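You operate a simulated robot arm through the tools that you are given. There is no shell and no other tool. Be economical: measure what you need, move in short steps, check, and stop when the job is done.

You are at the controls of a simulated two-armed robot. One attempt, no reset.

Task
On the top of the side table, fold the teal tea towel in half, so that its two long edges meet.

Only the result counts: the job must be done as asked and must still hold three seconds after the hand-in. Knocking over, shifting, dropping, spilling or breaking anything else fails it. Flat cloth is picked up by pressing the open fingertips on it (5 to 10 N) and closing them slowly along it; thin cloth reads only 2 to 8 mm in the jaws.

Robot
Two 7-joint arms with two-finger grippers on one trunk, on a base that drives. Base frame: it is fixed to the floor where the robot stands at the start and does not move with it; the origin is under the middle of the robot, x ahead of it, y to its left, z up; the surface under the hand at the start is at about z = 90. Units: cm, degrees, N and s.
The left shoulder is at the start at [4.5, 16.6, 110.4], the right one opposite. With the tool pointing down near the work surface each hand reaches from about 28 to 74 cm from the robot's upright axis, wherever it stands, measured 20 degrees to its own side. Places, roughly: top of the side table [60, 0, 90]. Payload 2.45 kg a hand.
Tool frame (each hand has its own): the origin (TCP) lies between the finger pads and is the grasp point; the fingertips stand 2.6 cm ahead of it; z points along the fingers, y is the line along which they close. Largest opening 9.6 cm; the body of the gripper starts 6.9 cm behind the TCP.
Orientation is that of the tool frame in the base frame, as [roll, pitch, yaw] about the fixed x, y, z axes, in that order (R = Rz(yaw) Ry(pitch) Rx(roll)). With the fingers straight down and closing along the base's y, the tool's x points along the base's -x, its y along +y and its z along -z.

Tools
- The arms move only by the tool move_arm. It takes "left_commands", "right_commands" or both (then of equal length, played together; a hand with none holds still); each is a list of rows, each a list of 2 entries, a list of its own where there are three numbers: the shift along the tool's x, y, z in cm, then the turn, a rotation vector about the tool's x, y, z in degrees. In form: [[[tx, ty, tz], [rx, ry, rz]], ...]. A call has 1 to 20 rows; each row shifts and turns the commanded pose from where the row before left it, along the tool's axes as they then stand. "left_hand" and "right_hand" are, for a hand that has rows, the opening, from 0 (shut) to 1 (fully open), set as the call begins (left out, the last holds). A row lasts 0.2 s, in which the tool goes at most 5 cm and 8.6 degrees; a call with a longer step from one row to the next is refused whole, and so is a gripper value outside its range. Where a pose cannot be reached the arm comes as near as it can. A force on the tool above 40 N (or 10 N above the force at the start of the call, whichever is more), or a blocked arm, ends the call early, and 0.2 s more pass. Each finger halts on what it meets, pressing with about 26 N; the grip force reading is that of the motor and also rises with nothing between the fingers. The clock runs only during rows and for 0.2 s after the last one: add rows that do not move to give the fingers time. The reply holds the time, the measured pose of the TCP, the force on the tool along the base axes, the opening and the grip force, in the units named above and with some noise, with the torque about the TCP (base axes, N m) and any sound that the robot's microphone picked up.
- Cameras (640 x 400 px; columns grow to the right, rows downward): "scene" is now at [11.02, -0.41, 156.23]; the picture's right is [-0.17, -0.99, 0.00], its down [-0.88, 0.15, -0.46] and it looks along [0.45, -0.08, -0.89] (base axes); focal length 292 px, centre (320, 200). "left" rides on the left gripper at [8.2, -0.3, -9.8] in its tool frame; the picture's right is [0.04, 1.00, 0.00], its down [-0.73, 0.03, -0.68] and it looks along [-0.68, 0.03, 0.73] (tool axes); focal length 256 px, centre (320, 200). "right" rides on the right gripper at [8.2, 0.3, -9.8] in its tool frame; the picture's right is [-0.04, 1.00, 0.00], its down [-0.73, -0.03, -0.68] and it looks along [-0.68, -0.03, 0.73] (tool axes); focal length 256 px, centre (320, 200). There is no depth. A picture from a camera that has moved, and an enlarged one, comes with that camera's place and axes in the base frame and with its lens.
- camera(camera): a new picture of that camera. It takes no simulated time.
- move_column(by): slides the trunk up (or, below 0, down) by that many cm; the arms and the scene camera ride with it, the base frame stays. It gives what a move gives, with no picture.
- roll_base(legs): drives the robot by 1 to 6 legs, each [ahead, left, turn to the left] in cm, cm and degrees, along the robot's own axes; the way and the turn of a leg run together, so that a leg with both is an arc; at most 150 cm and 180 degrees a leg. The arms and the cameras ride along, it lands a little off, and it stops where it bumps. It gives what a move gives.
- turn_head(pan, tilt): turns the head with the scene camera to pan (to the left, within 120 degrees either way) and tilt (down, from -29 to 69), counted from straight ahead of the robot. It gives what a move gives.
- inspect(camera, box): a new picture of the part [left, top, right, bottom] of that camera's present view, enlarged. It takes no simulated time.
- hand_in(): hands the job in; it is judged then, once.

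Go step by step. Nothing tells you exact positions but the pictures and the camera data: compare them with the known pose of the tool, close in by small moves and look again before you grip or let go. The budget is 120 turns and 92 pictures, counting those below and the enlarged ones. Unless the task says otherwise, let go and move clear before handing in, and close with one line.

The tools are called after "Call:" as name(argument=value, ...) on one line, values as JSON. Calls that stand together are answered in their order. move_arm: Moves the arms, as the interface text tells. Its arguments: {"type":"object","properties":{"left_commands":{"type":"array"},"left_hand":{"type":"number"},"right_commands":{"type":"array"},"right_hand":{"type":"number"}},"required":[]} The other tools are called the same way: move_column (by) slides the trunk up or down; roll_base (legs) drives the base; turn_head (pan, tilt) turns the head that bears the scene camera; camera (camera) takes a picture; inspect (camera, box) takes an enlarged picture of a part of a camera's view; hand_in () hands the job in.

At the start:

```text
time: 0.0
left_ee_pos: [36.05, 27.69, 112.48]
left_ee_rot: [-179.9, -0.1, -179.9]
left_wrist_force: [0.2, 0.1, 0.0]
left_wrist_torque: [-0.02, 0.01, 0.04]
left_width: 9.61
left_grip_force: 0.0
right_ee_pos: [44.73, -6.01, 109.75]
right_ee_rot: [-179.8, 0.0, 179.9]
right_wrist_force: [-0.5, 0.5, -0.4]
right_wrist_torque: [-0.01, -0.02, 0.01]
right_width: 9.6
right_grip_force: 0.1
trunk travel left (down, up): [-27.5, 29.2]
robot x, y, heading: [-0.19, -0.05, 0.1]
head pan, tilt: [-9.6, 62.6]
```

scene: 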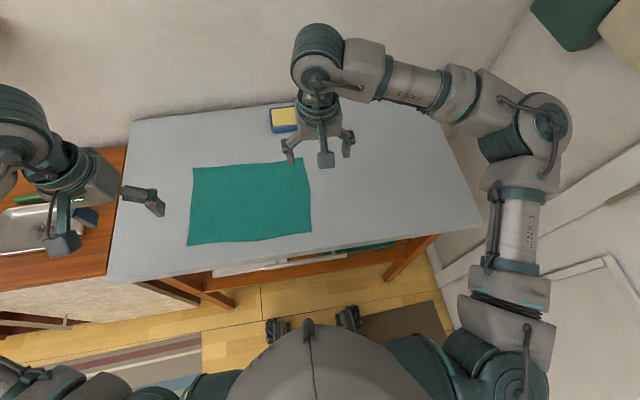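
right: 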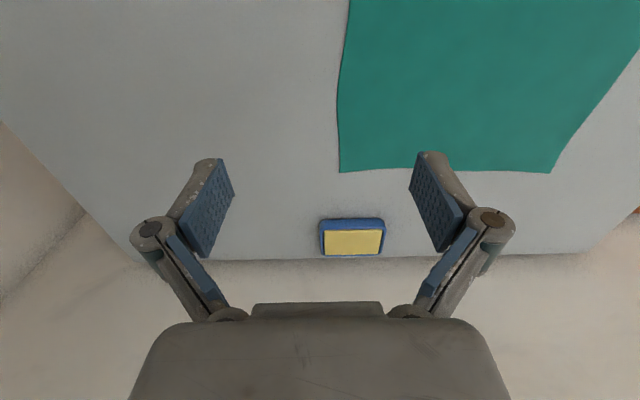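
left: 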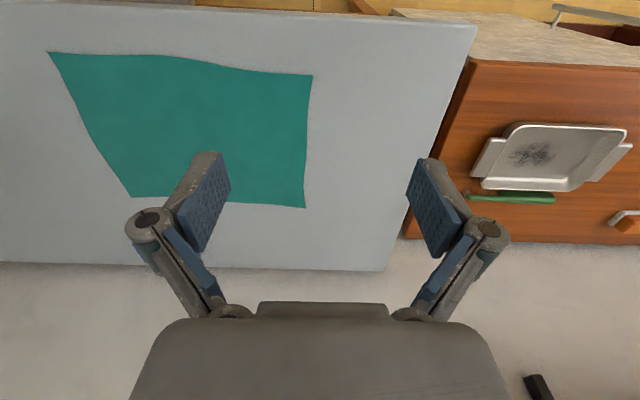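

I take the towel to be about 30 cm long in y (−3…26) and 22 cm wide in x (37…59). I plan to grip the near long edge at both ends with the fingers closing along x. First I turn both hands by 90° and look.

Call:
move_arm(left_commands=[[[0, 0, 0], [0, 0, 8.2]], [[0, 0, 0], [0, 0, 8.2]], [[0, 0, 0], [0, 0, 8.2]], [[0, 0, 0], [0, 0, 8.2]], [[0, 0, 0], [0, 0, 8.2]], [[0, 0, 0], [0, 0, 8.2]], [[0, 0, 0], [0, 0, 8.2]], [[0, 0, 0], [0, 0, 8.2]], [[0, 0, 0], [0, 0, 8.2]], [[0, 0, 0], [0, 0, 8.2]], [[0, 0, 0], [0, 0, 8]], [[0, 0, 0], [0, 0, 0]]], right_commands=[[[0, 0, 0], [0, 0, -8.2]], [[0, 0, 0], [0, 0, -8.2]], [[0, 0, 0], [0, 0, -8.2]], [[0, 0, 0], [0, 0, -8.2]], [[0, 0, 0], [0, 0, -8.2]], [[0, 0, 0], [0, 0, -8.2]], [[0, 0, 0], [0, 0, -8.2]], [[0, 0, 0], [0, 0, -8.2]], [[0, 0, 0], [0, 0, -8.2]], [[0, 0, 0], [0, 0, -8.2]], [[0, 0, 0], [0, 0, -8]], [[0, 0, 0], [0, 0, 0]]])

Call:
camera(camera="left")

Call:
camera(camera="right")

Call:
camera(camera="scene")

```text
time: 2.6
left_ee_pos: [28.24, 18.25, 110.74]
left_ee_rot: [180.0, 0.0, 90.1]
left_wrist_force: [-0.7, 0.2, -0.1]
left_wrist_torque: [-0.02, -0.02, 0.0]
left_width: 9.61
left_grip_force: 0.0
left hand out of reach, approached as far as the arm can: row 8, 9, 10, 11
right_ee_pos: [36.42, -3.87, 108.66]
right_ee_rot: [-179.8, 0.0, -90.2]
right_wrist_force: [0.1, 0.0, 0.2]
right_wrist_torque: [0.0, -0.01, 0.01]
right_width: 9.6
right_grip_force: 0.2
right hand out of reach, approached as far as the arm can: row 9, 10, 11
trunk travel left (down, up): [-27.5, 29.2]
robot x, y, heading: [0.04, 0.02, 0.1]
head pan, tilt: [-9.6, 62.6]
```

```text
88 pictures are left
camera left: at [27.85, 26.45, 120.35], right [1.0, 0.04, 0.0], down [0.03, -0.73, 0.68], along [0.03, -0.68, -0.73], focal length 256 px, centre (320, 200)
```

left: 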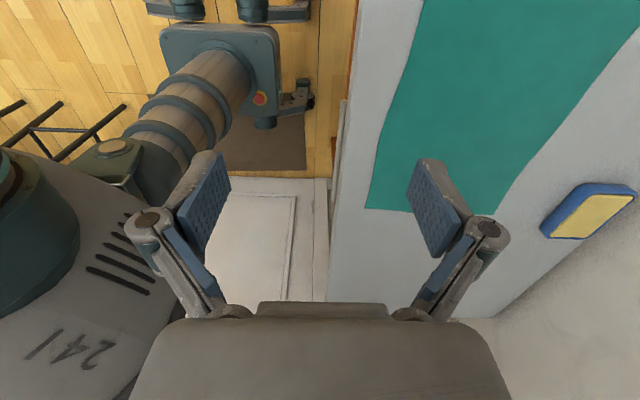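

```text
87 pictures are left
camera right: at [35.95, -11.95, 118.61], right [-1.0, 0.04, 0.0], down [0.03, 0.73, 0.68], along [0.03, 0.68, -0.73], focal length 256 px, centre (320, 200)
```

right: 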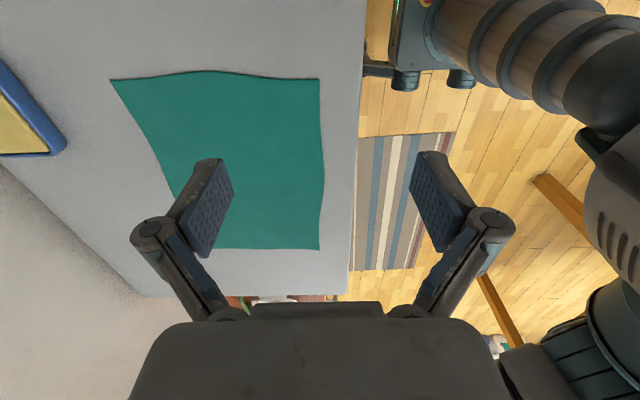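

```text
86 pictures are left
camera scene: at [11.03, -0.82, 156.23], right [-0.17, -0.99, 0.0], down [-0.88, 0.15, -0.46], along [0.45, -0.08, -0.89], focal length 292 px, centre (320, 200)
```

scene: 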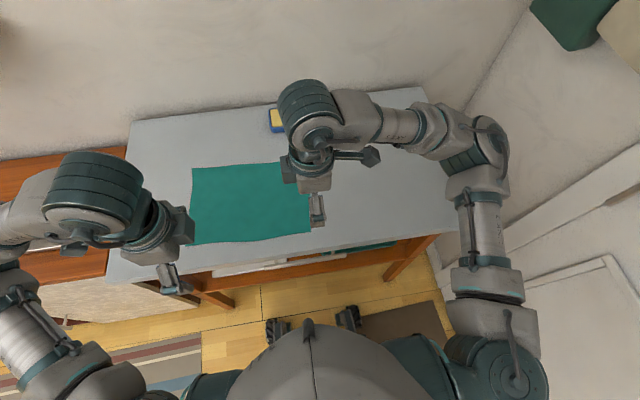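

Both yaw turns went to the reach limit, so the hands drifted. I try lower down to see whether this orientation is reachable over the towel.

Call:
move_arm(left_commands=[[[0, 0, 3], [0, 0, 0]], [[0, 0, 3], [0, 0, 0]], [[0, 0, 3], [0, 0, 0]], [[0, 0, 0], [0, 0, 0]]], right_commands=[[[0, 0, 3], [0, 0, 0]], [[0, 0, 3], [0, 0, 0]], [[0, 0, 2], [0, 0, 0]], [[0, 0, 0], [0, 0, 0]]])

```text
time: 3.6
left_ee_pos: [28.33, 18.18, 101.61]
left_ee_rot: [179.9, 0.1, 90.1]
left_wrist_force: [-0.2, -0.4, 0.5]
left_wrist_torque: [0.03, 0.03, 0.0]
left_width: 9.61
left_grip_force: 0.1
right_ee_pos: [36.47, -3.77, 100.59]
right_ee_rot: [-179.9, -0.1, -89.9]
right_wrist_force: [0.5, 0.2, 0.5]
right_wrist_torque: [0.02, 0.0, -0.01]
right_width: 9.61
right_grip_force: 0.1
trunk travel left (down, up): [-27.5, 29.2]
robot x, y, heading: [-0.09, 0.16, 0.0]
head pan, tilt: [-9.6, 62.6]
```

I now move the left hand out towards its grip spot above the near edge, and the right hand 3 cm in.

Call:
move_arm(left_commands=[[[1.5, 2.4, 0], [0, 0, 0]], [[1.5, 2.4, 0], [0, 0, 0]], [[1.5, 2.4, 0], [0, 0, 0]], [[1.5, 2.4, 0], [0, 0, 0]], [[0, 0, 0], [0, 0, 0]]], right_commands=[[[-1, 0, 0], [0, 0, 0]], [[-1, 0, 0], [0, 0, 0]], [[-1, 0, 0], [0, 0, 0]], [[0, 0, 0], [0, 0, 0]], [[0, 0, 0], [0, 0, 0]]])

Call:
camera(camera="left")

Call:
camera(camera="right")

```text
time: 4.8
left_ee_pos: [29.42, 17.53, 102.01]
left_ee_rot: [180.0, 0.0, 90.1]
left_wrist_force: [0.1, 0.0, -0.8]
left_wrist_torque: [0.01, 0.0, 0.01]
left_width: 9.59
left_grip_force: 0.1
left hand out of reach, approached as far as the arm can: row 1, 2, 3, 4
right_ee_pos: [36.38, -0.91, 100.58]
right_ee_rot: [-179.9, 0.1, -90.0]
right_wrist_force: [0.1, 0.1, 0.8]
right_wrist_torque: [-0.02, -0.03, -0.02]
right_width: 9.59
right_grip_force: 0.0
trunk travel left (down, up): [-27.5, 29.2]
robot x, y, heading: [0.09, 0.08, 0.1]
head pan, tilt: [-9.6, 62.6]
```

```text
85 pictures are left
camera left: at [29.04, 25.71, 111.86], right [1.0, 0.04, 0.0], down [0.03, -0.73, 0.68], along [0.03, -0.68, -0.73], focal length 256 px, centre (320, 200)
```

left: 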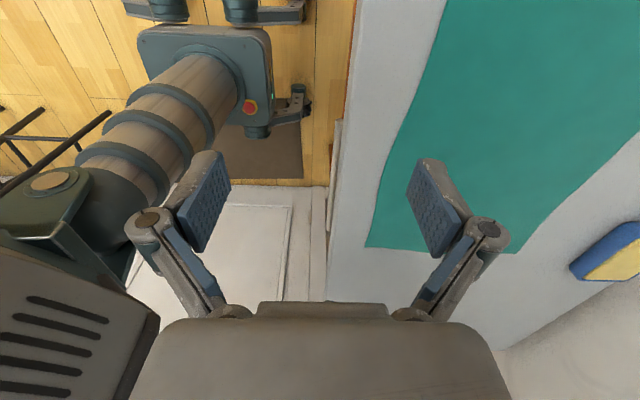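

```text
84 pictures are left
camera right: at [36.01, -8.92, 110.6], right [-1.0, 0.04, 0.0], down [0.03, 0.73, 0.68], along [0.03, 0.68, -0.73], focal length 256 px, centre (320, 200)
```

right: 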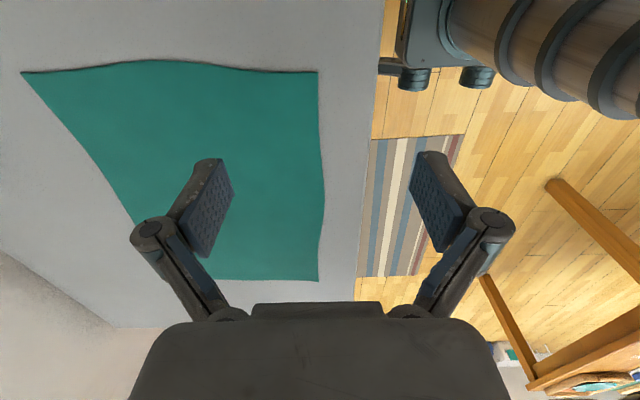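

The left hand cannot hold yaw 90 out there, so I turn it the other way to test yaw −90, mirrored, with the camera inboard.

Call:
move_arm(left_commands=[[[0, 0, -0.5], [0, 0, -8.5]], [[0, 0, -0.5], [0, 0, -8.5]], [[0, 0, 0], [0, 0, -8.5]], [[0, 0, 0], [0, 0, -8.5]], [[0, 0, 0], [0, 0, -8.5]], [[0, 0, 0], [0, 0, -8.5]], [[0, 0, 0], [0, 0, -8.5]], [[0, 0, 0], [0, 0, -8.5]], [[0, 0, 0], [0, 0, -8.5]], [[0, 0, 0], [0, 0, -8.5]], [[0, 0, 0], [0, 0, -5]], [[-2, 1.5, 0], [0, 0, 0]], [[-2, 1.5, 0], [0, 0, 0]], [[-2, 1.5, 0], [0, 0, 0]], [[-2, 1.5, 0], [0, 0, 0]]])

```text
time: 8.0
left_ee_pos: [37.29, 23.82, 103.2]
left_ee_rot: [-179.9, 0.1, -179.9]
left_wrist_force: [-0.3, -0.6, -0.1]
left_wrist_torque: [0.0, 0.01, 0.0]
left_width: 9.59
left_grip_force: 0.1
right_ee_pos: [36.48, -0.89, 100.69]
right_ee_rot: [-179.9, -0.1, -90.1]
right_wrist_force: [0.2, 0.1, 0.7]
right_wrist_torque: [0.02, 0.01, 0.0]
right_width: 9.62
right_grip_force: 0.4
trunk travel left (down, up): [-27.5, 29.2]
robot x, y, heading: [-0.07, -0.0, 0.3]
head pan, tilt: [-9.6, 62.6]
```

Call:
move_arm(left_commands=[[[0, 0, 0], [0, 0, -8.5]], [[0, 0, 0], [0, 0, -8.5]], [[0, 0, 0], [0, 0, -8.5]], [[0, 0, 0], [0, 0, -8.5]], [[0, 0, 0], [0, 0, -8.5]], [[0, 0, 0], [0, 0, -8.5]], [[0, 0, 0], [0, 0, -8.5]], [[0, 0, 0], [0, 0, -8.5]], [[0, 0, 0], [0, 0, -8.5]], [[0, 0, 0], [0, 0, -8.5]], [[0, 0, 0], [0, 0, -5]]])

Call:
camera(camera="left")

Call:
camera(camera="scene")

```text
time: 10.4
left_ee_pos: [37.26, 23.61, 103.1]
left_ee_rot: [-179.9, -0.1, -89.9]
left_wrist_force: [1.0, -0.4, 0.3]
left_wrist_torque: [-0.01, -0.01, 0.0]
left_width: 9.57
left_grip_force: 0.1
right_ee_pos: [36.41, -0.7, 100.57]
right_ee_rot: [-179.9, -0.1, -90.1]
right_wrist_force: [0.0, -0.9, 0.1]
right_wrist_torque: [-0.02, 0.0, -0.01]
right_width: 9.61
right_grip_force: 0.1
trunk travel left (down, up): [-27.5, 29.2]
robot x, y, heading: [-0.12, 0.24, -0.1]
head pan, tilt: [-9.6, 62.6]
```

```text
83 pictures are left
camera left: at [37.64, 15.45, 112.98], right [-1.0, -0.04, 0.0], down [-0.03, 0.73, 0.68], along [-0.03, 0.68, -0.73], focal length 256 px, centre (320, 200)
```

left: 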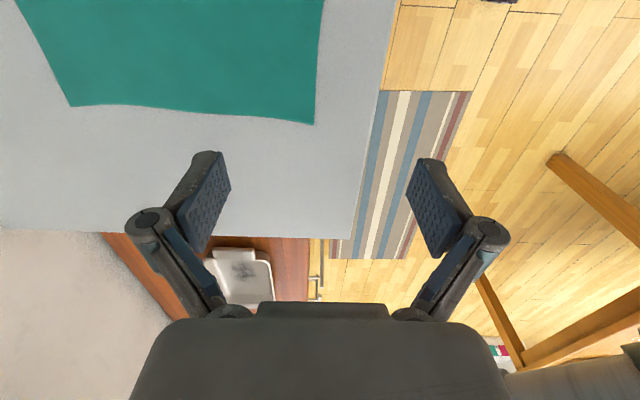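

```text
82 pictures are left
camera scene: at [11.03, -0.73, 156.23], right [-0.17, -0.99, 0.0], down [-0.88, 0.15, -0.46], along [0.45, -0.08, -0.89], focal length 292 px, centre (320, 200)
```

scene: 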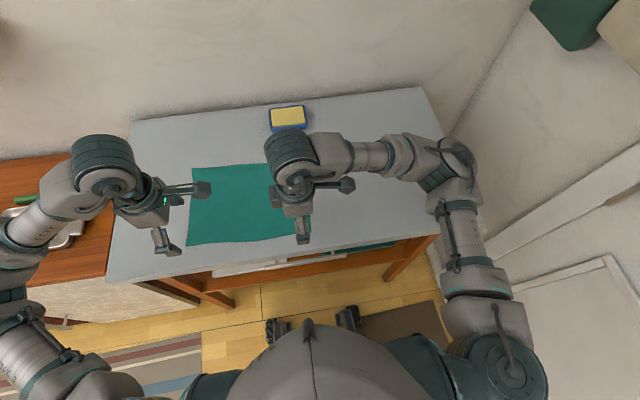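

Yaw −90 works for the left hand, so both hands close along x. Before gripping, I test that both can also reach the far edge at x≈59 in this pose.

Call:
move_arm(left_commands=[[[0, -4.4, 0], [0, 0, 0]], [[0, -4.4, 0], [0, 0, 0]], [[0, -4.4, 0], [0, 0, 0]], [[0, -4.4, 0], [0, 0, 0]], [[0, -4.4, 0], [0, 0, 0]], [[0, 0, 0], [0, 0, 0]]], right_commands=[[[0, -4.4, 0], [0, 0, 0]], [[0, -4.4, 0], [0, 0, 0]], [[0, -4.4, 0], [0, 0, 0]], [[0, -4.4, 0], [0, 0, 0]], [[0, -4.4, 0], [0, 0, 0]], [[0, 0, 0], [0, 0, 0]]])

Call:
camera(camera="left")

Call:
camera(camera="right")

```text
time: 11.8
left_ee_pos: [59.45, 23.59, 103.32]
left_ee_rot: [-179.9, 0.1, -90.0]
left_wrist_force: [-0.1, -0.3, 0.4]
left_wrist_torque: [0.01, -0.03, 0.01]
left_width: 9.61
left_grip_force: 0.1
right_ee_pos: [37.41, -0.87, 100.83]
right_ee_rot: [-179.9, 0.0, -90.4]
right_wrist_force: [0.1, 0.4, -1.1]
right_wrist_torque: [0.01, 0.03, -0.01]
right_width: 9.62
right_grip_force: 0.1
right hand out of reach, approached as far as the arm can: row 1, 2, 3, 4, 5
trunk travel left (down, up): [-27.5, 29.2]
robot x, y, heading: [-0.23, 0.07, 0.0]
head pan, tilt: [-9.6, 62.6]
```

```text
81 pictures are left
camera left: at [59.83, 15.4, 113.13], right [-1.0, -0.04, 0.0], down [-0.03, 0.73, 0.68], along [-0.03, 0.68, -0.73], focal length 256 px, centre (320, 200)
```

left: 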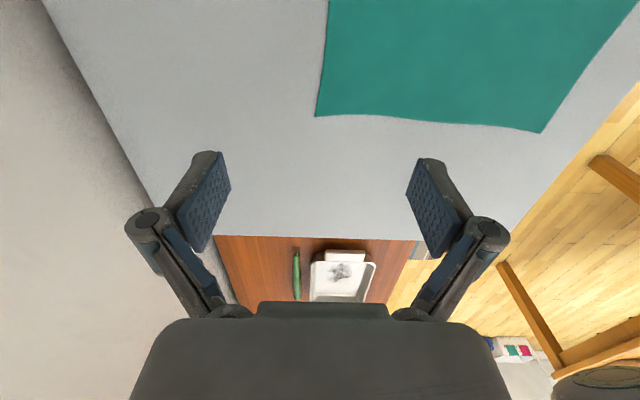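

```text
80 pictures are left
camera right: at [36.88, -9.07, 110.72], right [-1.0, 0.05, 0.0], down [0.03, 0.73, 0.68], along [0.03, 0.68, -0.73], focal length 256 px, centre (320, 200)
```

right: 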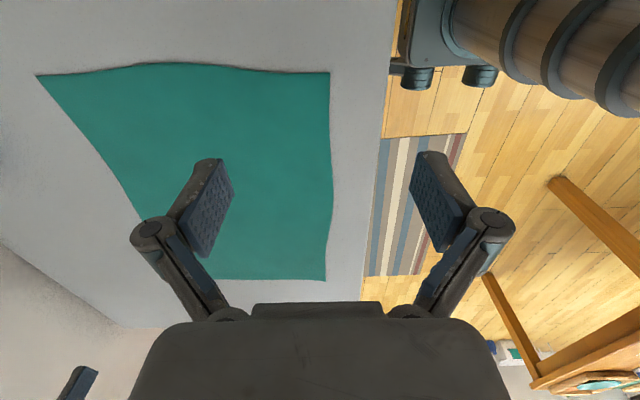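

The left hand reaches the far edge. The right needs the mirrored yaw (+90), so I turn it by 180°.

Call:
move_arm(right_commands=[[[0, 0, 0], [0, 0, 8.5]], [[0, 0, 0], [0, 0, 8.5]], [[0, 0, 0], [0, 0, 8.5]], [[0, 0, 0], [0, 0, 8.5]], [[0, 0, 0], [0, 0, 8.5]], [[0, 0, 0], [0, 0, 8.5]], [[0, 0, 0], [0, 0, 8.5]], [[0, 0, 0], [0, 0, 8.5]], [[0, 0, 0], [0, 0, 8.5]], [[0, 0, 0], [0, 0, 8.5]], [[0, 0, 0], [0, 0, 5]], [[0, 0, 0], [0, 0, 0]]])

Call:
move_arm(right_commands=[[[0, 0, 0], [0, 0, 8.5]], [[0, 0, 0], [0, 0, 8.5]], [[0, 0, 0], [0, 0, 8.5]], [[0, 0, 0], [0, 0, 8.5]], [[0, 0, 0], [0, 0, 8.5]], [[0, 0, 0], [0, 0, 8.5]], [[0, 0, 0], [0, 0, 8.5]], [[0, 0, 0], [0, 0, 8.5]], [[0, 0, 0], [0, 0, 8.5]], [[0, 0, 0], [0, 0, 8.5]], [[0, 0, 0], [0, 0, 5]], [[0, 4, 0], [0, 0, 0]], [[0, 4, 0], [0, 0, 0]], [[0, 4, 0], [0, 0, 0]], [[0, 4, 0], [0, 0, 0]], [[0, 4, 0], [0, 0, 0]], [[0, 0, 0], [0, 0, 0]]])

Call:
camera(camera="scene")

Call:
camera(camera="right")

```text
time: 14.4
left_ee_pos: [59.52, 23.5, 103.29]
left_ee_rot: [-179.9, -0.1, -90.0]
left_wrist_force: [0.9, 0.5, 0.1]
left_wrist_torque: [0.0, 0.03, 0.0]
left_width: 9.6
left_grip_force: 0.2
right_ee_pos: [37.61, -0.88, 100.72]
right_ee_rot: [-179.8, 0.1, 179.9]
right_wrist_force: [-0.3, 0.1, 0.0]
right_wrist_torque: [0.01, 0.05, -0.01]
right_width: 9.58
right_grip_force: 0.0
trunk travel left (down, up): [-27.5, 29.2]
robot x, y, heading: [0.53, -0.07, 0.3]
head pan, tilt: [-9.6, 62.6]
```

```text
time: 18.0
left_ee_pos: [59.53, 23.6, 103.31]
left_ee_rot: [-179.8, 0.0, -89.9]
left_wrist_force: [-0.3, -0.3, 0.4]
left_wrist_torque: [-0.02, -0.02, -0.03]
left_width: 9.59
left_grip_force: 0.0
right_ee_pos: [57.48, -0.58, 100.95]
right_ee_rot: [179.9, 0.0, 90.0]
right_wrist_force: [0.1, -0.2, -0.5]
right_wrist_torque: [0.0, -0.01, -0.02]
right_width: 9.58
right_grip_force: 0.1
trunk travel left (down, up): [-27.5, 29.2]
robot x, y, heading: [0.14, -0.05, -0.1]
head pan, tilt: [-9.6, 62.6]
```

```text
79 pictures are left
camera scene: at [11.19, -0.73, 156.22], right [-0.17, -0.99, 0.0], down [-0.88, 0.15, -0.46], along [0.45, -0.08, -0.89], focal length 292 px, centre (320, 200)
```

scene: 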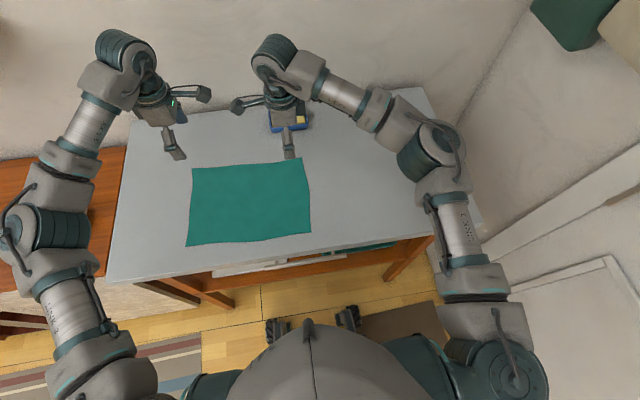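

```text
78 pictures are left
camera right: at [57.63, 7.56, 110.94], right [1.0, -0.04, 0.0], down [-0.03, -0.73, 0.68], along [-0.02, -0.68, -0.73], focal length 256 px, centre (320, 200)
```

right: 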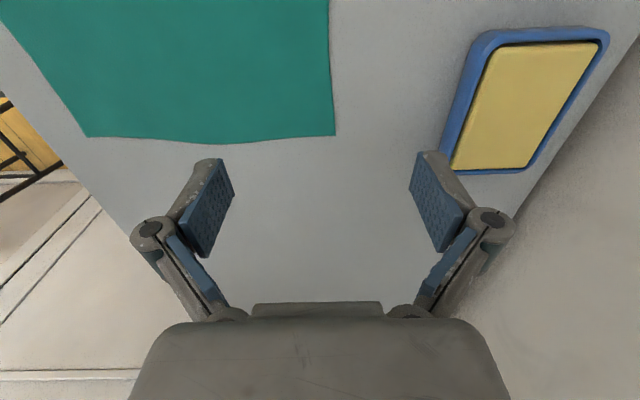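

Both hands work in this pose. I take the far corners as (59.8, 26.1) and (58.5, −4.1). I set 3 cm openings and hover just inside the far edge.

Call:
move_arm(left_commands=[[[-0.35, 1.0, 2.1], [0, 0, 0]], [[-0.35, 1.0, 2.1], [0, 0, 0]], [[0, 0, 2.1], [0, 0, 0]], [[0, 0, 1.8], [0, 0, 0]], [[0, 0, 0], [0, 0, 0]]], right_commands=[[[-0.7, -0.55, 1.5], [0, 0, 0]], [[-0.7, -0.55, 1.5], [0, 0, 0]], [[0, 0, 1.5], [0, 0, 0]], [[0, 0, 1.4], [0, 0, 0]], [[0, 0, 0], [0, 0, 0]]], left_hand=0.31, right_hand=0.31)

Call:
camera(camera="left")

Call:
camera(camera="right")

```text
time: 19.2
left_ee_pos: [57.17, 24.24, 95.12]
left_ee_rot: [-179.9, -0.1, -89.8]
left_wrist_force: [-0.3, 0.2, 0.7]
left_wrist_torque: [0.02, 0.0, -0.02]
left_width: 2.98
left_grip_force: 0.1
right_ee_pos: [56.45, -2.3, 94.77]
right_ee_rot: [179.8, 0.0, 90.0]
right_wrist_force: [0.5, -1.3, -0.4]
right_wrist_torque: [0.01, 0.05, -0.01]
right_width: 2.98
right_grip_force: 0.1
trunk travel left (down, up): [-27.5, 29.2]
robot x, y, heading: [-0.06, -0.07, -0.2]
head pan, tilt: [-9.6, 62.6]
```

```text
77 pictures are left
camera left: at [57.59, 16.04, 104.88], right [-1.0, -0.04, 0.0], down [-0.03, 0.73, 0.68], along [-0.03, 0.68, -0.73], focal length 256 px, centre (320, 200)
```

left: 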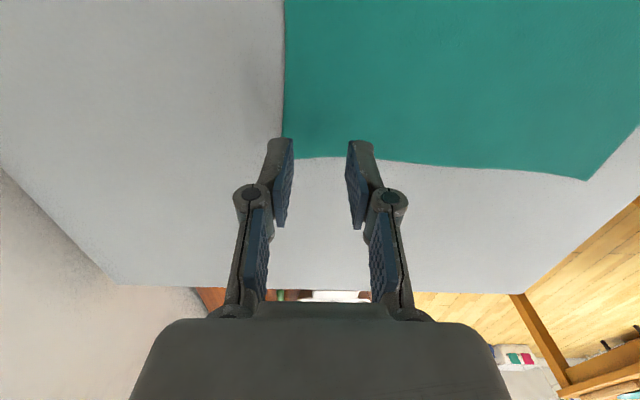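

```text
76 pictures are left
camera right: at [56.74, 5.88, 104.72], right [1.0, -0.04, 0.0], down [-0.03, -0.73, 0.68], along [-0.03, -0.68, -0.73], focal length 256 px, centre (320, 200)
```

right: 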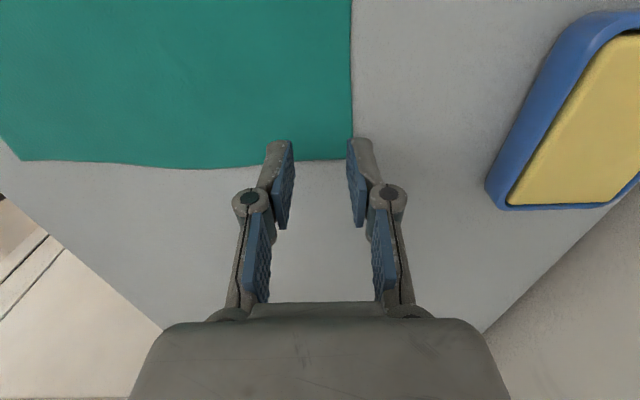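

The edges fall at the outer fingers, as wanted. I descend almost to contact and shift the right hand slightly inward.

Call:
move_arm(left_commands=[[[0, 0, 1], [0, 0, 0]], [[0, 0, 0.8], [0, 0, 0]], [[0, 0, 0.4], [0, 0, 0]], [[0, 0, 0], [0, 0, 0]]], right_commands=[[[0, -0.3, 1], [0, 0, 0]], [[0, 0, 0.7], [0, 0, 0]], [[0, 0, 0.2], [0, 0, 0]], [[0, 0, 0], [0, 0, 0]]])

```text
time: 20.2
left_ee_pos: [57.48, 24.23, 92.73]
left_ee_rot: [-179.9, 0.0, -89.9]
left_wrist_force: [0.6, 0.0, 0.5]
left_wrist_torque: [0.0, -0.03, 0.02]
left_width: 2.98
left_grip_force: 0.0
right_ee_pos: [56.12, -2.31, 92.78]
right_ee_rot: [179.8, 0.0, 89.9]
right_wrist_force: [0.1, -0.4, 0.1]
right_wrist_torque: [0.01, -0.02, 0.01]
right_width: 2.98
right_grip_force: 0.0
trunk travel left (down, up): [-27.5, 29.2]
robot x, y, heading: [-0.23, -0.08, -0.2]
head pan, tilt: [-9.6, 62.6]
```

Call:
move_arm(left_commands=[[[0, 0, 0.2], [0, 0, 0]], [[0, 0, 0], [0, 0, 0]]], right_commands=[[[0, 0, 0.2], [0, 0, 0]], [[0, 0, 0], [0, 0, 0]]])

```text
time: 20.8
left_ee_pos: [57.26, 24.24, 92.82]
left_ee_rot: [-179.8, -0.1, -89.9]
left_wrist_force: [0.4, -0.6, 6.7]
left_wrist_torque: [-0.01, 0.05, 0.03]
left_width: 3.02
left_grip_force: 0.1
right_ee_pos: [56.13, -2.15, 92.69]
right_ee_rot: [179.8, 0.1, 90.0]
right_wrist_force: [1.3, 0.3, 5.8]
right_wrist_torque: [-0.03, 0.03, 0.0]
right_width: 2.97
right_grip_force: 0.4
trunk travel left (down, up): [-27.5, 29.2]
robot x, y, heading: [0.4, 0.0, -0.0]
head pan, tilt: [-9.6, 62.6]
```

Contact at about 6 N on both. I close in slow stages.

Call:
move_arm(left_commands=[[[0, 0, 0], [0, 0, 0]], [[0, 0, 0], [0, 0, 0]]], right_commands=[[[0, 0, 0], [0, 0, 0]], [[0, 0, 0], [0, 0, 0]]], left_hand=0.23, right_hand=0.23)

Call:
inspect(camera="left", box=[200, 80, 440, 230])

Call:
inspect(camera="right", box=[200, 80, 440, 230])

```text
time: 21.4
left_ee_pos: [57.27, 24.31, 92.7]
left_ee_rot: [-179.8, -0.1, -89.9]
left_wrist_force: [0.6, -0.3, 9.2]
left_wrist_torque: [0.03, 0.0, -0.02]
left_width: 2.18
left_grip_force: 0.0
right_ee_pos: [56.05, -2.37, 92.75]
right_ee_rot: [179.9, 0.1, 89.9]
right_wrist_force: [-0.5, 0.1, 9.1]
right_wrist_torque: [0.0, -0.02, -0.01]
right_width: 2.18
right_grip_force: 0.2
trunk travel left (down, up): [-27.5, 29.2]
robot x, y, heading: [0.24, -0.07, -0.1]
head pan, tilt: [-9.6, 62.6]
```

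```text
2.67 times, centred on (320, 155) of left
camera zoom: at [57.58, 16.12, 102.6], right [-1.0, -0.04, 0.0], down [-0.03, 0.73, 0.68], along [-0.03, 0.68, -0.73], focal length 683 px, centre (320, 320)
```

zoom: 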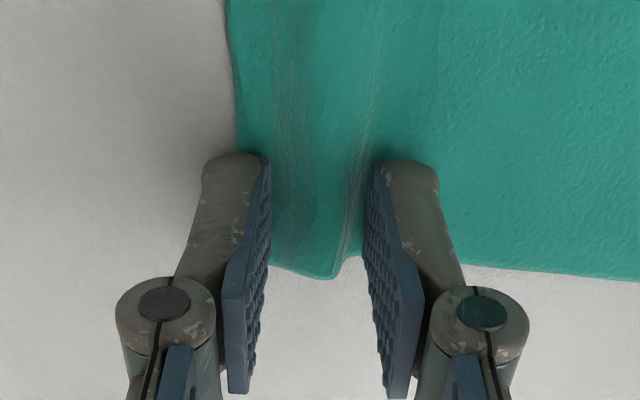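

```text
2.67 times, centred on (320, 155) of right
camera zoom: at [56.24, 5.89, 102.71], right [1.0, -0.04, 0.0], down [-0.03, -0.73, 0.68], along [-0.02, -0.68, -0.73], focal length 683 px, centre (320, 320)
```

zoom: 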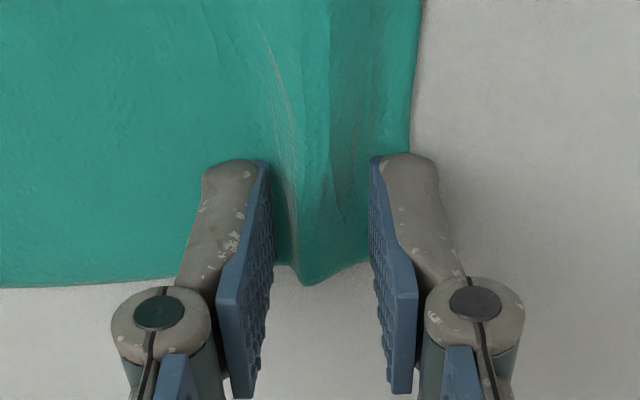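

Ridges are forming between the fingers on both sides. I keep closing.

Call:
move_arm(left_commands=[[[0, 0, 0], [0, 0, 0]], [[0, 0, 0], [0, 0, 0]]], right_commands=[[[0, 0, 0], [0, 0, 0]], [[0, 0, 0], [0, 0, 0]]], left_hand=0.15, right_hand=0.15)

Call:
move_arm(left_commands=[[[0, 0, 0], [0, 0, 0]], [[0, 0, 0], [0, 0, 0]]], right_commands=[[[0, 0, 0], [0, 0, 0]], [[0, 0, 0], [0, 0, 0]]], left_hand=0.08, right_hand=0.08)

Call:
move_arm(left_commands=[[[0, 0, 0], [0, 0, 0]], [[0, 0, 0], [0, 0, 0]], [[0, 0, 0], [0, 0, 0]]], right_commands=[[[0, 0, 0], [0, 0, 0]], [[0, 0, 0], [0, 0, 0]], [[0, 0, 0], [0, 0, 0]]], left_hand=0, right_hand=0)

Call:
inspect(camera="left", box=[200, 80, 440, 230])

Call:
inspect(camera="right", box=[200, 80, 440, 230])

```text
time: 22.0
left_ee_pos: [57.33, 24.17, 92.67]
left_ee_rot: [-179.8, 0.0, -89.9]
left_wrist_force: [1.0, -0.5, 10.1]
left_wrist_torque: [0.01, -0.04, -0.02]
left_width: 1.34
left_grip_force: 0.0
right_ee_pos: [56.01, -2.22, 92.7]
right_ee_rot: [179.9, 0.0, 90.0]
right_wrist_force: [0.1, 1.2, 10.2]
right_wrist_torque: [-0.01, -0.03, 0.02]
right_width: 1.31
right_grip_force: 0.1
trunk travel left (down, up): [-27.5, 29.2]
robot x, y, heading: [0.18, -0.01, 0.1]
head pan, tilt: [-9.6, 62.6]
```

```text
time: 22.6
left_ee_pos: [57.38, 24.2, 92.81]
left_ee_rot: [-179.8, 0.0, -90.0]
left_wrist_force: [1.0, -0.5, 10.8]
left_wrist_torque: [0.0, 0.0, 0.01]
left_width: 0.83
left_grip_force: 7.7
right_ee_pos: [56.0, -2.36, 92.76]
right_ee_rot: [179.9, 0.0, 90.0]
right_wrist_force: [-0.3, 1.5, 9.0]
right_wrist_torque: [0.01, 0.0, 0.0]
right_width: 0.76
right_grip_force: 6.8
trunk travel left (down, up): [-27.5, 29.2]
robot x, y, heading: [-0.27, 0.23, 0.0]
head pan, tilt: [-9.6, 62.6]
```

```text
time: 23.4
left_ee_pos: [57.35, 24.23, 92.72]
left_ee_rot: [-179.9, 0.0, -89.9]
left_wrist_force: [2.0, -0.8, 12.0]
left_wrist_torque: [-0.03, -0.03, -0.02]
left_width: 0.71
left_grip_force: 26.0
right_ee_pos: [55.94, -2.26, 92.65]
right_ee_rot: [179.8, -0.1, 90.0]
right_wrist_force: [0.4, 1.1, 8.9]
right_wrist_torque: [0.0, 0.0, -0.04]
right_width: 0.51
right_grip_force: 26.0
trunk travel left (down, up): [-27.5, 29.2]
robot x, y, heading: [0.06, 0.03, 0.0]
head pan, tilt: [-9.6, 62.6]
```

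```text
2.67 times, centred on (320, 155) of left
camera zoom: at [57.6, 16.11, 102.56], right [-1.0, -0.04, 0.0], down [-0.03, 0.73, 0.68], along [-0.03, 0.68, -0.73], focal length 683 px, centre (320, 320)
```

zoom: 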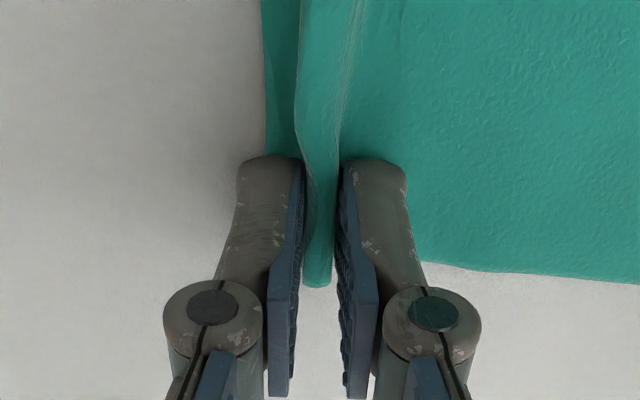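

```text
2.67 times, centred on (320, 155) of right
camera zoom: at [56.25, 5.89, 102.66], right [1.0, -0.04, 0.0], down [-0.03, -0.73, 0.68], along [-0.03, -0.68, -0.73], focal length 683 px, centre (320, 320)
```

zoom: 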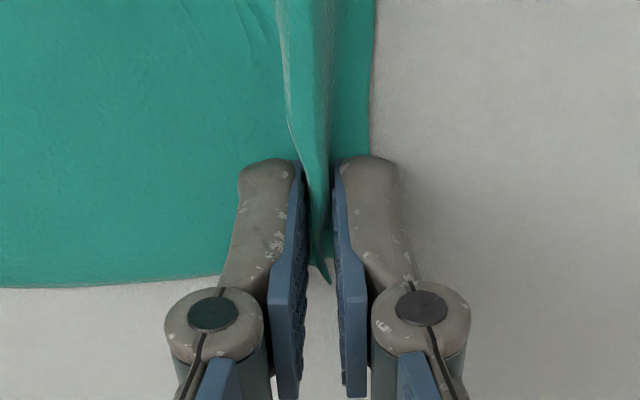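

Both corners are gripped (widths 0.5–0.7 cm with cloth). I lift a little, ease toward −x for slack, and check.

Call:
move_arm(left_commands=[[[0, 0.2, -1], [0, 0, 0]], [[0, 0.4, -1], [0, 0, 0]], [[0, 0.6, -1], [0, 0, 0]], [[0, 0.8, -1], [0, 0, 0]], [[0, 0, 0], [0, 0, 0]]], right_commands=[[[0, -0.2, -1], [0, 0, 0]], [[0, -0.4, -1], [0, 0, 0]], [[0, -0.6, -1], [0, 0, 0]], [[0, -0.8, -1], [0, 0, 0]], [[0, 0, 0], [0, 0, 0]]])

Call:
camera(camera="scene")

Call:
camera(camera="left")

```text
time: 24.6
left_ee_pos: [55.39, 24.21, 96.63]
left_ee_rot: [-179.9, -0.1, -90.0]
left_wrist_force: [-0.9, 0.7, -0.2]
left_wrist_torque: [-0.03, -0.01, -0.03]
left_width: 0.69
left_grip_force: 26.3
right_ee_pos: [54.23, -2.38, 96.58]
right_ee_rot: [180.0, 0.0, 89.9]
right_wrist_force: [0.6, -0.1, -0.3]
right_wrist_torque: [0.0, -0.01, 0.0]
right_width: 0.43
right_grip_force: 27.5
trunk travel left (down, up): [-27.5, 29.2]
robot x, y, heading: [0.29, 0.16, 0.0]
head pan, tilt: [-9.6, 62.6]
```

```text
71 pictures are left
camera scene: at [11.23, -0.78, 156.21], right [-0.17, -0.99, 0.0], down [-0.88, 0.15, -0.46], along [0.45, -0.08, -0.89], focal length 292 px, centre (320, 200)
```

scene: 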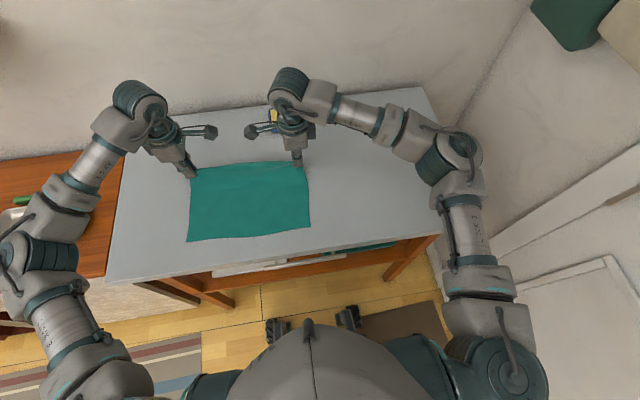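

```text
70 pictures are left
camera left: at [55.71, 16.11, 106.54], right [-1.0, -0.04, 0.0], down [-0.03, 0.73, 0.68], along [-0.03, 0.68, -0.73], focal length 256 px, centre (320, 200)
```

left: 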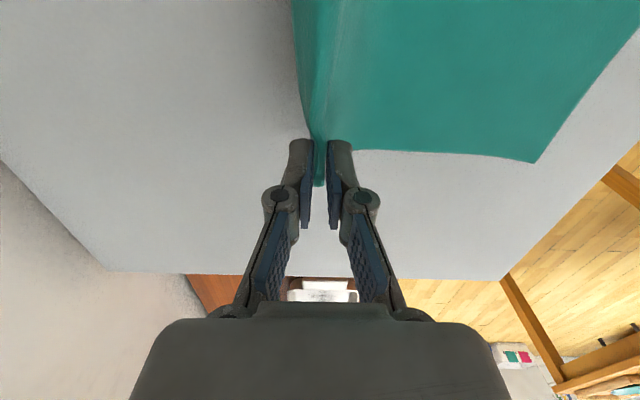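

The cloth lifts well. The near edge slid about +0.7 cm, so the fold line is now x≈49.5 (left) and 48.1 (right). I carry both hands over in a low arc with slack.

Call:
move_arm(left_commands=[[[0, 0.97, -0.4], [0, 0, 0]], [[0, 0.97, -0.4], [0, 0, 0]], [[0, 0.97, -0.4], [0, 0, 0]], [[0, 1, -0.2], [0, 0, 0]], [[0, 1, -0.2], [0, 0, 0]], [[0, 1, -0.2], [0, 0, 0]], [[0, 1, 0.27], [0, 0, 0]], [[0, 1, 0.27], [0, 0, 0]], [[0, 1, 0.27], [0, 0, 0]], [[0, 1, 0.7], [0, 0, 0]], [[0, 1, 0.7], [0, 0, 0]], [[0, 0, 0], [0, 0, 0]]], right_commands=[[[0, -1.0, -0.4], [0, 0, 0]], [[0, -1.0, -0.4], [0, 0, 0]], [[0, -1.0, -0.4], [0, 0, 0]], [[0, -1.04, -0.2], [0, 0, 0]], [[0, -1.04, -0.2], [0, 0, 0]], [[0, -1.04, -0.2], [0, 0, 0]], [[0, -1.04, 0.27], [0, 0, 0]], [[0, -1.04, 0.27], [0, 0, 0]], [[0, -1.04, 0.27], [0, 0, 0]], [[0, -1.04, 0.7], [0, 0, 0]], [[0, -1.04, 0.7], [0, 0, 0]], [[0, 0, 0], [0, 0, 0]]])

Call:
camera(camera="scene")

Call:
camera(camera="left")

Call:
camera(camera="right")

```text
time: 27.2
left_ee_pos: [44.56, 24.28, 96.21]
left_ee_rot: [-179.9, -0.2, -89.9]
left_wrist_force: [-0.1, 0.7, -0.3]
left_wrist_torque: [0.0, 0.02, -0.02]
left_width: 0.71
left_grip_force: 26.1
right_ee_pos: [42.9, -2.28, 96.31]
right_ee_rot: [179.9, 0.2, 90.0]
right_wrist_force: [0.4, -0.2, 4.0]
right_wrist_torque: [0.0, 0.0, -0.03]
right_width: 0.44
right_grip_force: 24.2
trunk travel left (down, up): [-27.5, 29.2]
robot x, y, heading: [-0.5, -0.05, -0.1]
head pan, tilt: [-9.6, 62.6]
```

```text
69 pictures are left
camera scene: at [11.11, -0.76, 156.23], right [-0.17, -0.99, 0.0], down [-0.88, 0.15, -0.46], along [0.45, -0.08, -0.89], focal length 292 px, centre (320, 200)
```

scene: 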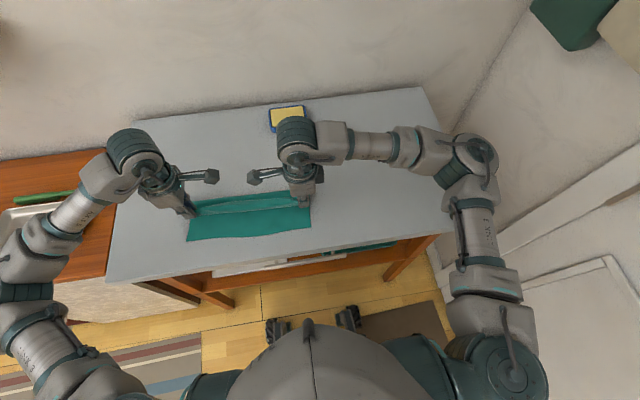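

```text
68 pictures are left
camera left: at [44.88, 16.1, 106.0], right [-1.0, -0.04, 0.0], down [-0.03, 0.73, 0.68], along [-0.03, 0.68, -0.73], focal length 256 px, centre (320, 200)
```

left: 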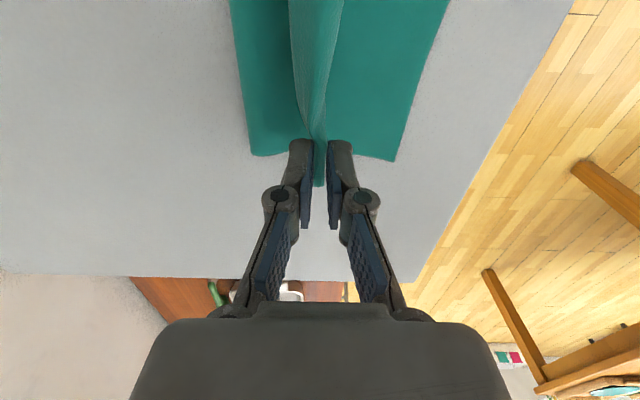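

```text
67 pictures are left
camera right: at [43.16, 5.97, 106.08], right [1.0, -0.04, 0.0], down [-0.03, -0.73, 0.68], along [-0.03, -0.68, -0.73], focal length 256 px, centre (320, 200)
```

right: 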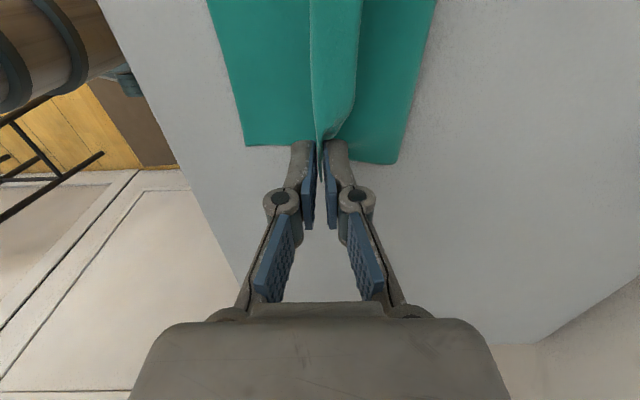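

The fold line sits where I want it (49.6 / 48.0), with the near edge at 38.6 / 37.4. I lower the gripped edge toward −x, then look before releasing.

Call:
move_arm(left_commands=[[[0, 0.9, 0.7], [0, 0, 0]], [[0, 0.9, 0.9], [0, 0, 0]], [[0, 0.9, 0.9], [0, 0, 0]], [[0, 0.3, 0.3], [0, 0, 0]], [[0, 0, 0], [0, 0, 0]]], right_commands=[[[0, -0.8, 0.7], [0, 0, 0]], [[0, -0.8, 0.9], [0, 0, 0]], [[0, -0.8, 0.9], [0, 0, 0]], [[0, -0.3, 0.3], [0, 0, 0]], [[0, 0, 0], [0, 0, 0]]])

Call:
inspect(camera="left", box=[160, 0, 480, 200])

Call:
inspect(camera="right", box=[160, 0, 480, 200])

Call:
inspect(camera="scene", box=[140, 150, 380, 300])

```text
time: 28.4
left_ee_pos: [41.45, 24.34, 93.4]
left_ee_rot: [-179.9, -0.1, -90.0]
left_wrist_force: [0.2, -0.5, -0.4]
left_wrist_torque: [0.0, 0.0, -0.03]
left_width: 0.72
left_grip_force: 26.3
right_ee_pos: [40.22, -2.25, 93.44]
right_ee_rot: [179.9, 0.0, 90.0]
right_wrist_force: [0.1, 0.3, -0.4]
right_wrist_torque: [0.02, 0.03, -0.02]
right_width: 0.42
right_grip_force: 30.7
trunk travel left (down, up): [-27.5, 29.2]
robot x, y, heading: [-0.1, 0.02, 0.2]
head pan, tilt: [-9.6, 62.6]
```

```text
2.00 times, centred on (320, 100) of left
camera zoom: at [41.77, 16.13, 103.33], right [-1.0, -0.04, 0.0], down [-0.03, 0.73, 0.68], along [-0.03, 0.68, -0.73], focal length 512 px, centre (320, 400)
```

zoom: 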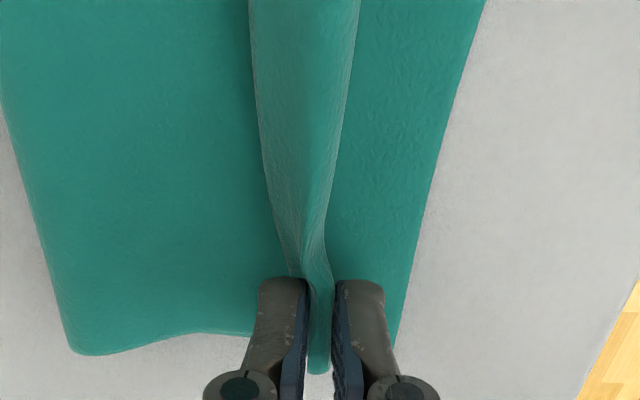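

```text
2.00 times, centred on (320, 100) of right
camera zoom: at [40.5, 5.83, 103.41], right [1.0, -0.04, 0.0], down [-0.03, -0.73, 0.68], along [-0.03, -0.68, -0.73], focal length 512 px, centre (320, 400)
```

zoom: 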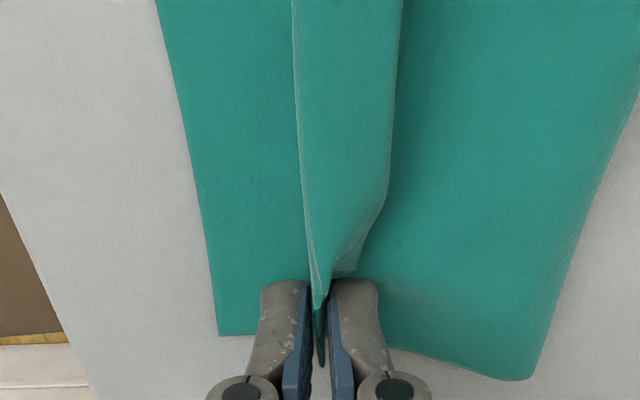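

```text
2.67 times, centred on (260, 225) of scene
camera zoom: at [11.05, -0.75, 156.23], right [-0.17, -0.99, 0.0], down [-0.88, 0.15, -0.46], along [0.45, -0.08, -0.89], focal length 777 px, centre (480, 133)
```

zoom: 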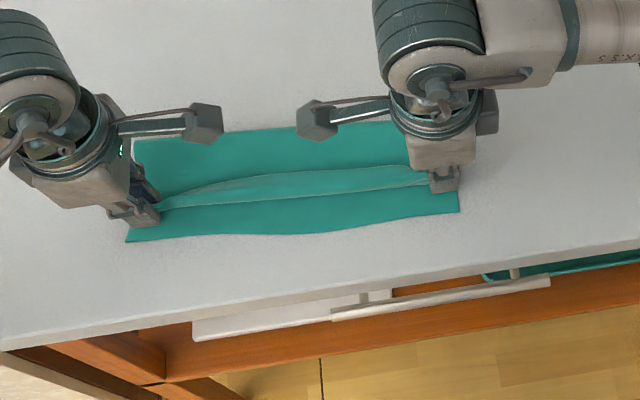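

The outer strip is tucked back on top as a flap of about 2 cm. I release gently, rise clear, and see how far it springs open.

Call:
move_arm(left_commands=[[[0, 0, 0], [0, 0, 0]], [[0, 0, 0], [0, 0, 0]], [[0, 0, -0.5], [0, 0, 0]], [[0, 0, -1], [0, 0, 0]], [[0, 0, -2], [0, 0, 0]], [[0, 0, -2], [0, 0, 0]], [[0, 0, 0], [0, 0, 0]]], right_commands=[[[0, 0, 0], [0, 0, 0]], [[0, 0, 0], [0, 0, 0]], [[0, 0, -0.5], [0, 0, 0]], [[0, 0, -1], [0, 0, 0]], [[0, 0, -2], [0, 0, 0]], [[0, 0, -2], [0, 0, 0]], [[0, 0, 0], [0, 0, 0]]], left_hand=0.25, right_hand=0.25)

Call:
camera(camera="left")

Call:
camera(camera="right")

Call:
inspect(camera="scene", box=[140, 150, 380, 300])

```text
time: 30.0
left_ee_pos: [41.23, 24.08, 99.11]
left_ee_rot: [-179.9, -0.1, -89.9]
left_wrist_force: [0.0, -1.2, 0.5]
left_wrist_torque: [0.02, 0.02, -0.02]
left_width: 2.37
left_grip_force: 0.0
right_ee_pos: [40.18, -2.38, 98.87]
right_ee_rot: [179.8, 0.1, 89.9]
right_wrist_force: [0.2, -1.3, -0.6]
right_wrist_torque: [0.01, 0.0, -0.02]
right_width: 2.4
right_grip_force: 0.1
trunk travel left (down, up): [-27.5, 29.2]
robot x, y, heading: [0.2, -0.19, 0.1]
head pan, tilt: [-9.6, 62.6]
```

```text
63 pictures are left
camera left: at [41.62, 15.93, 108.93], right [-1.0, -0.04, 0.0], down [-0.03, 0.73, 0.68], along [-0.03, 0.68, -0.73], focal length 256 px, centre (320, 200)
```

left: 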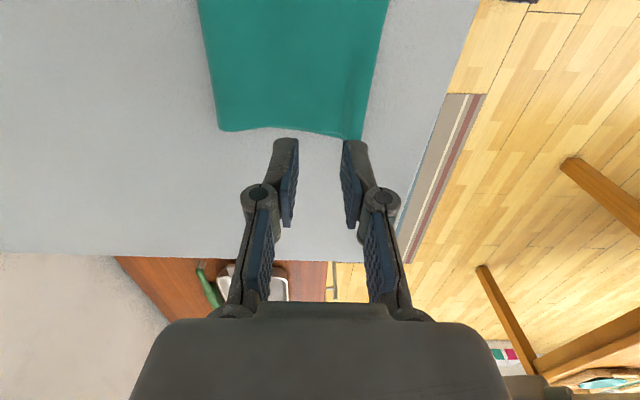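

```text
62 pictures are left
camera right: at [40.4, 5.78, 108.89], right [1.0, -0.04, 0.0], down [-0.03, -0.73, 0.68], along [-0.03, -0.68, -0.73], focal length 256 px, centre (320, 200)
```

right: 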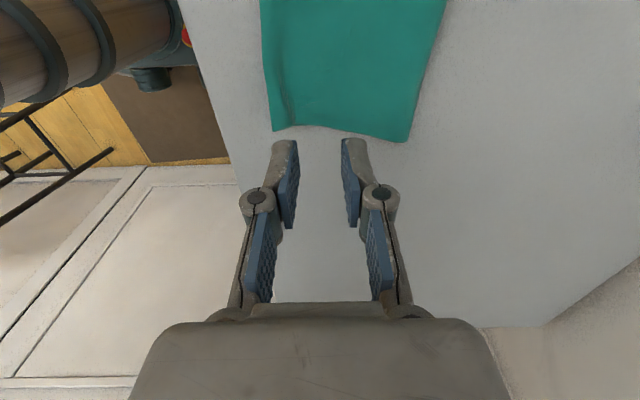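

```text
2.67 times, centred on (260, 225) of scene
camera zoom: at [11.09, -0.76, 156.22], right [-0.17, -0.99, 0.0], down [-0.88, 0.15, -0.46], along [0.45, -0.08, -0.89], focal length 777 px, centre (480, 133)
```

zoom: 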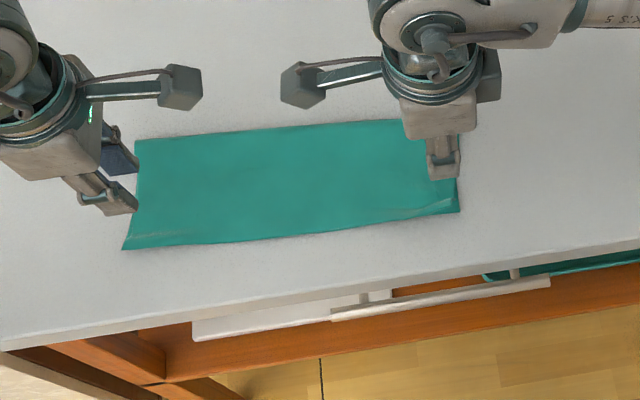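

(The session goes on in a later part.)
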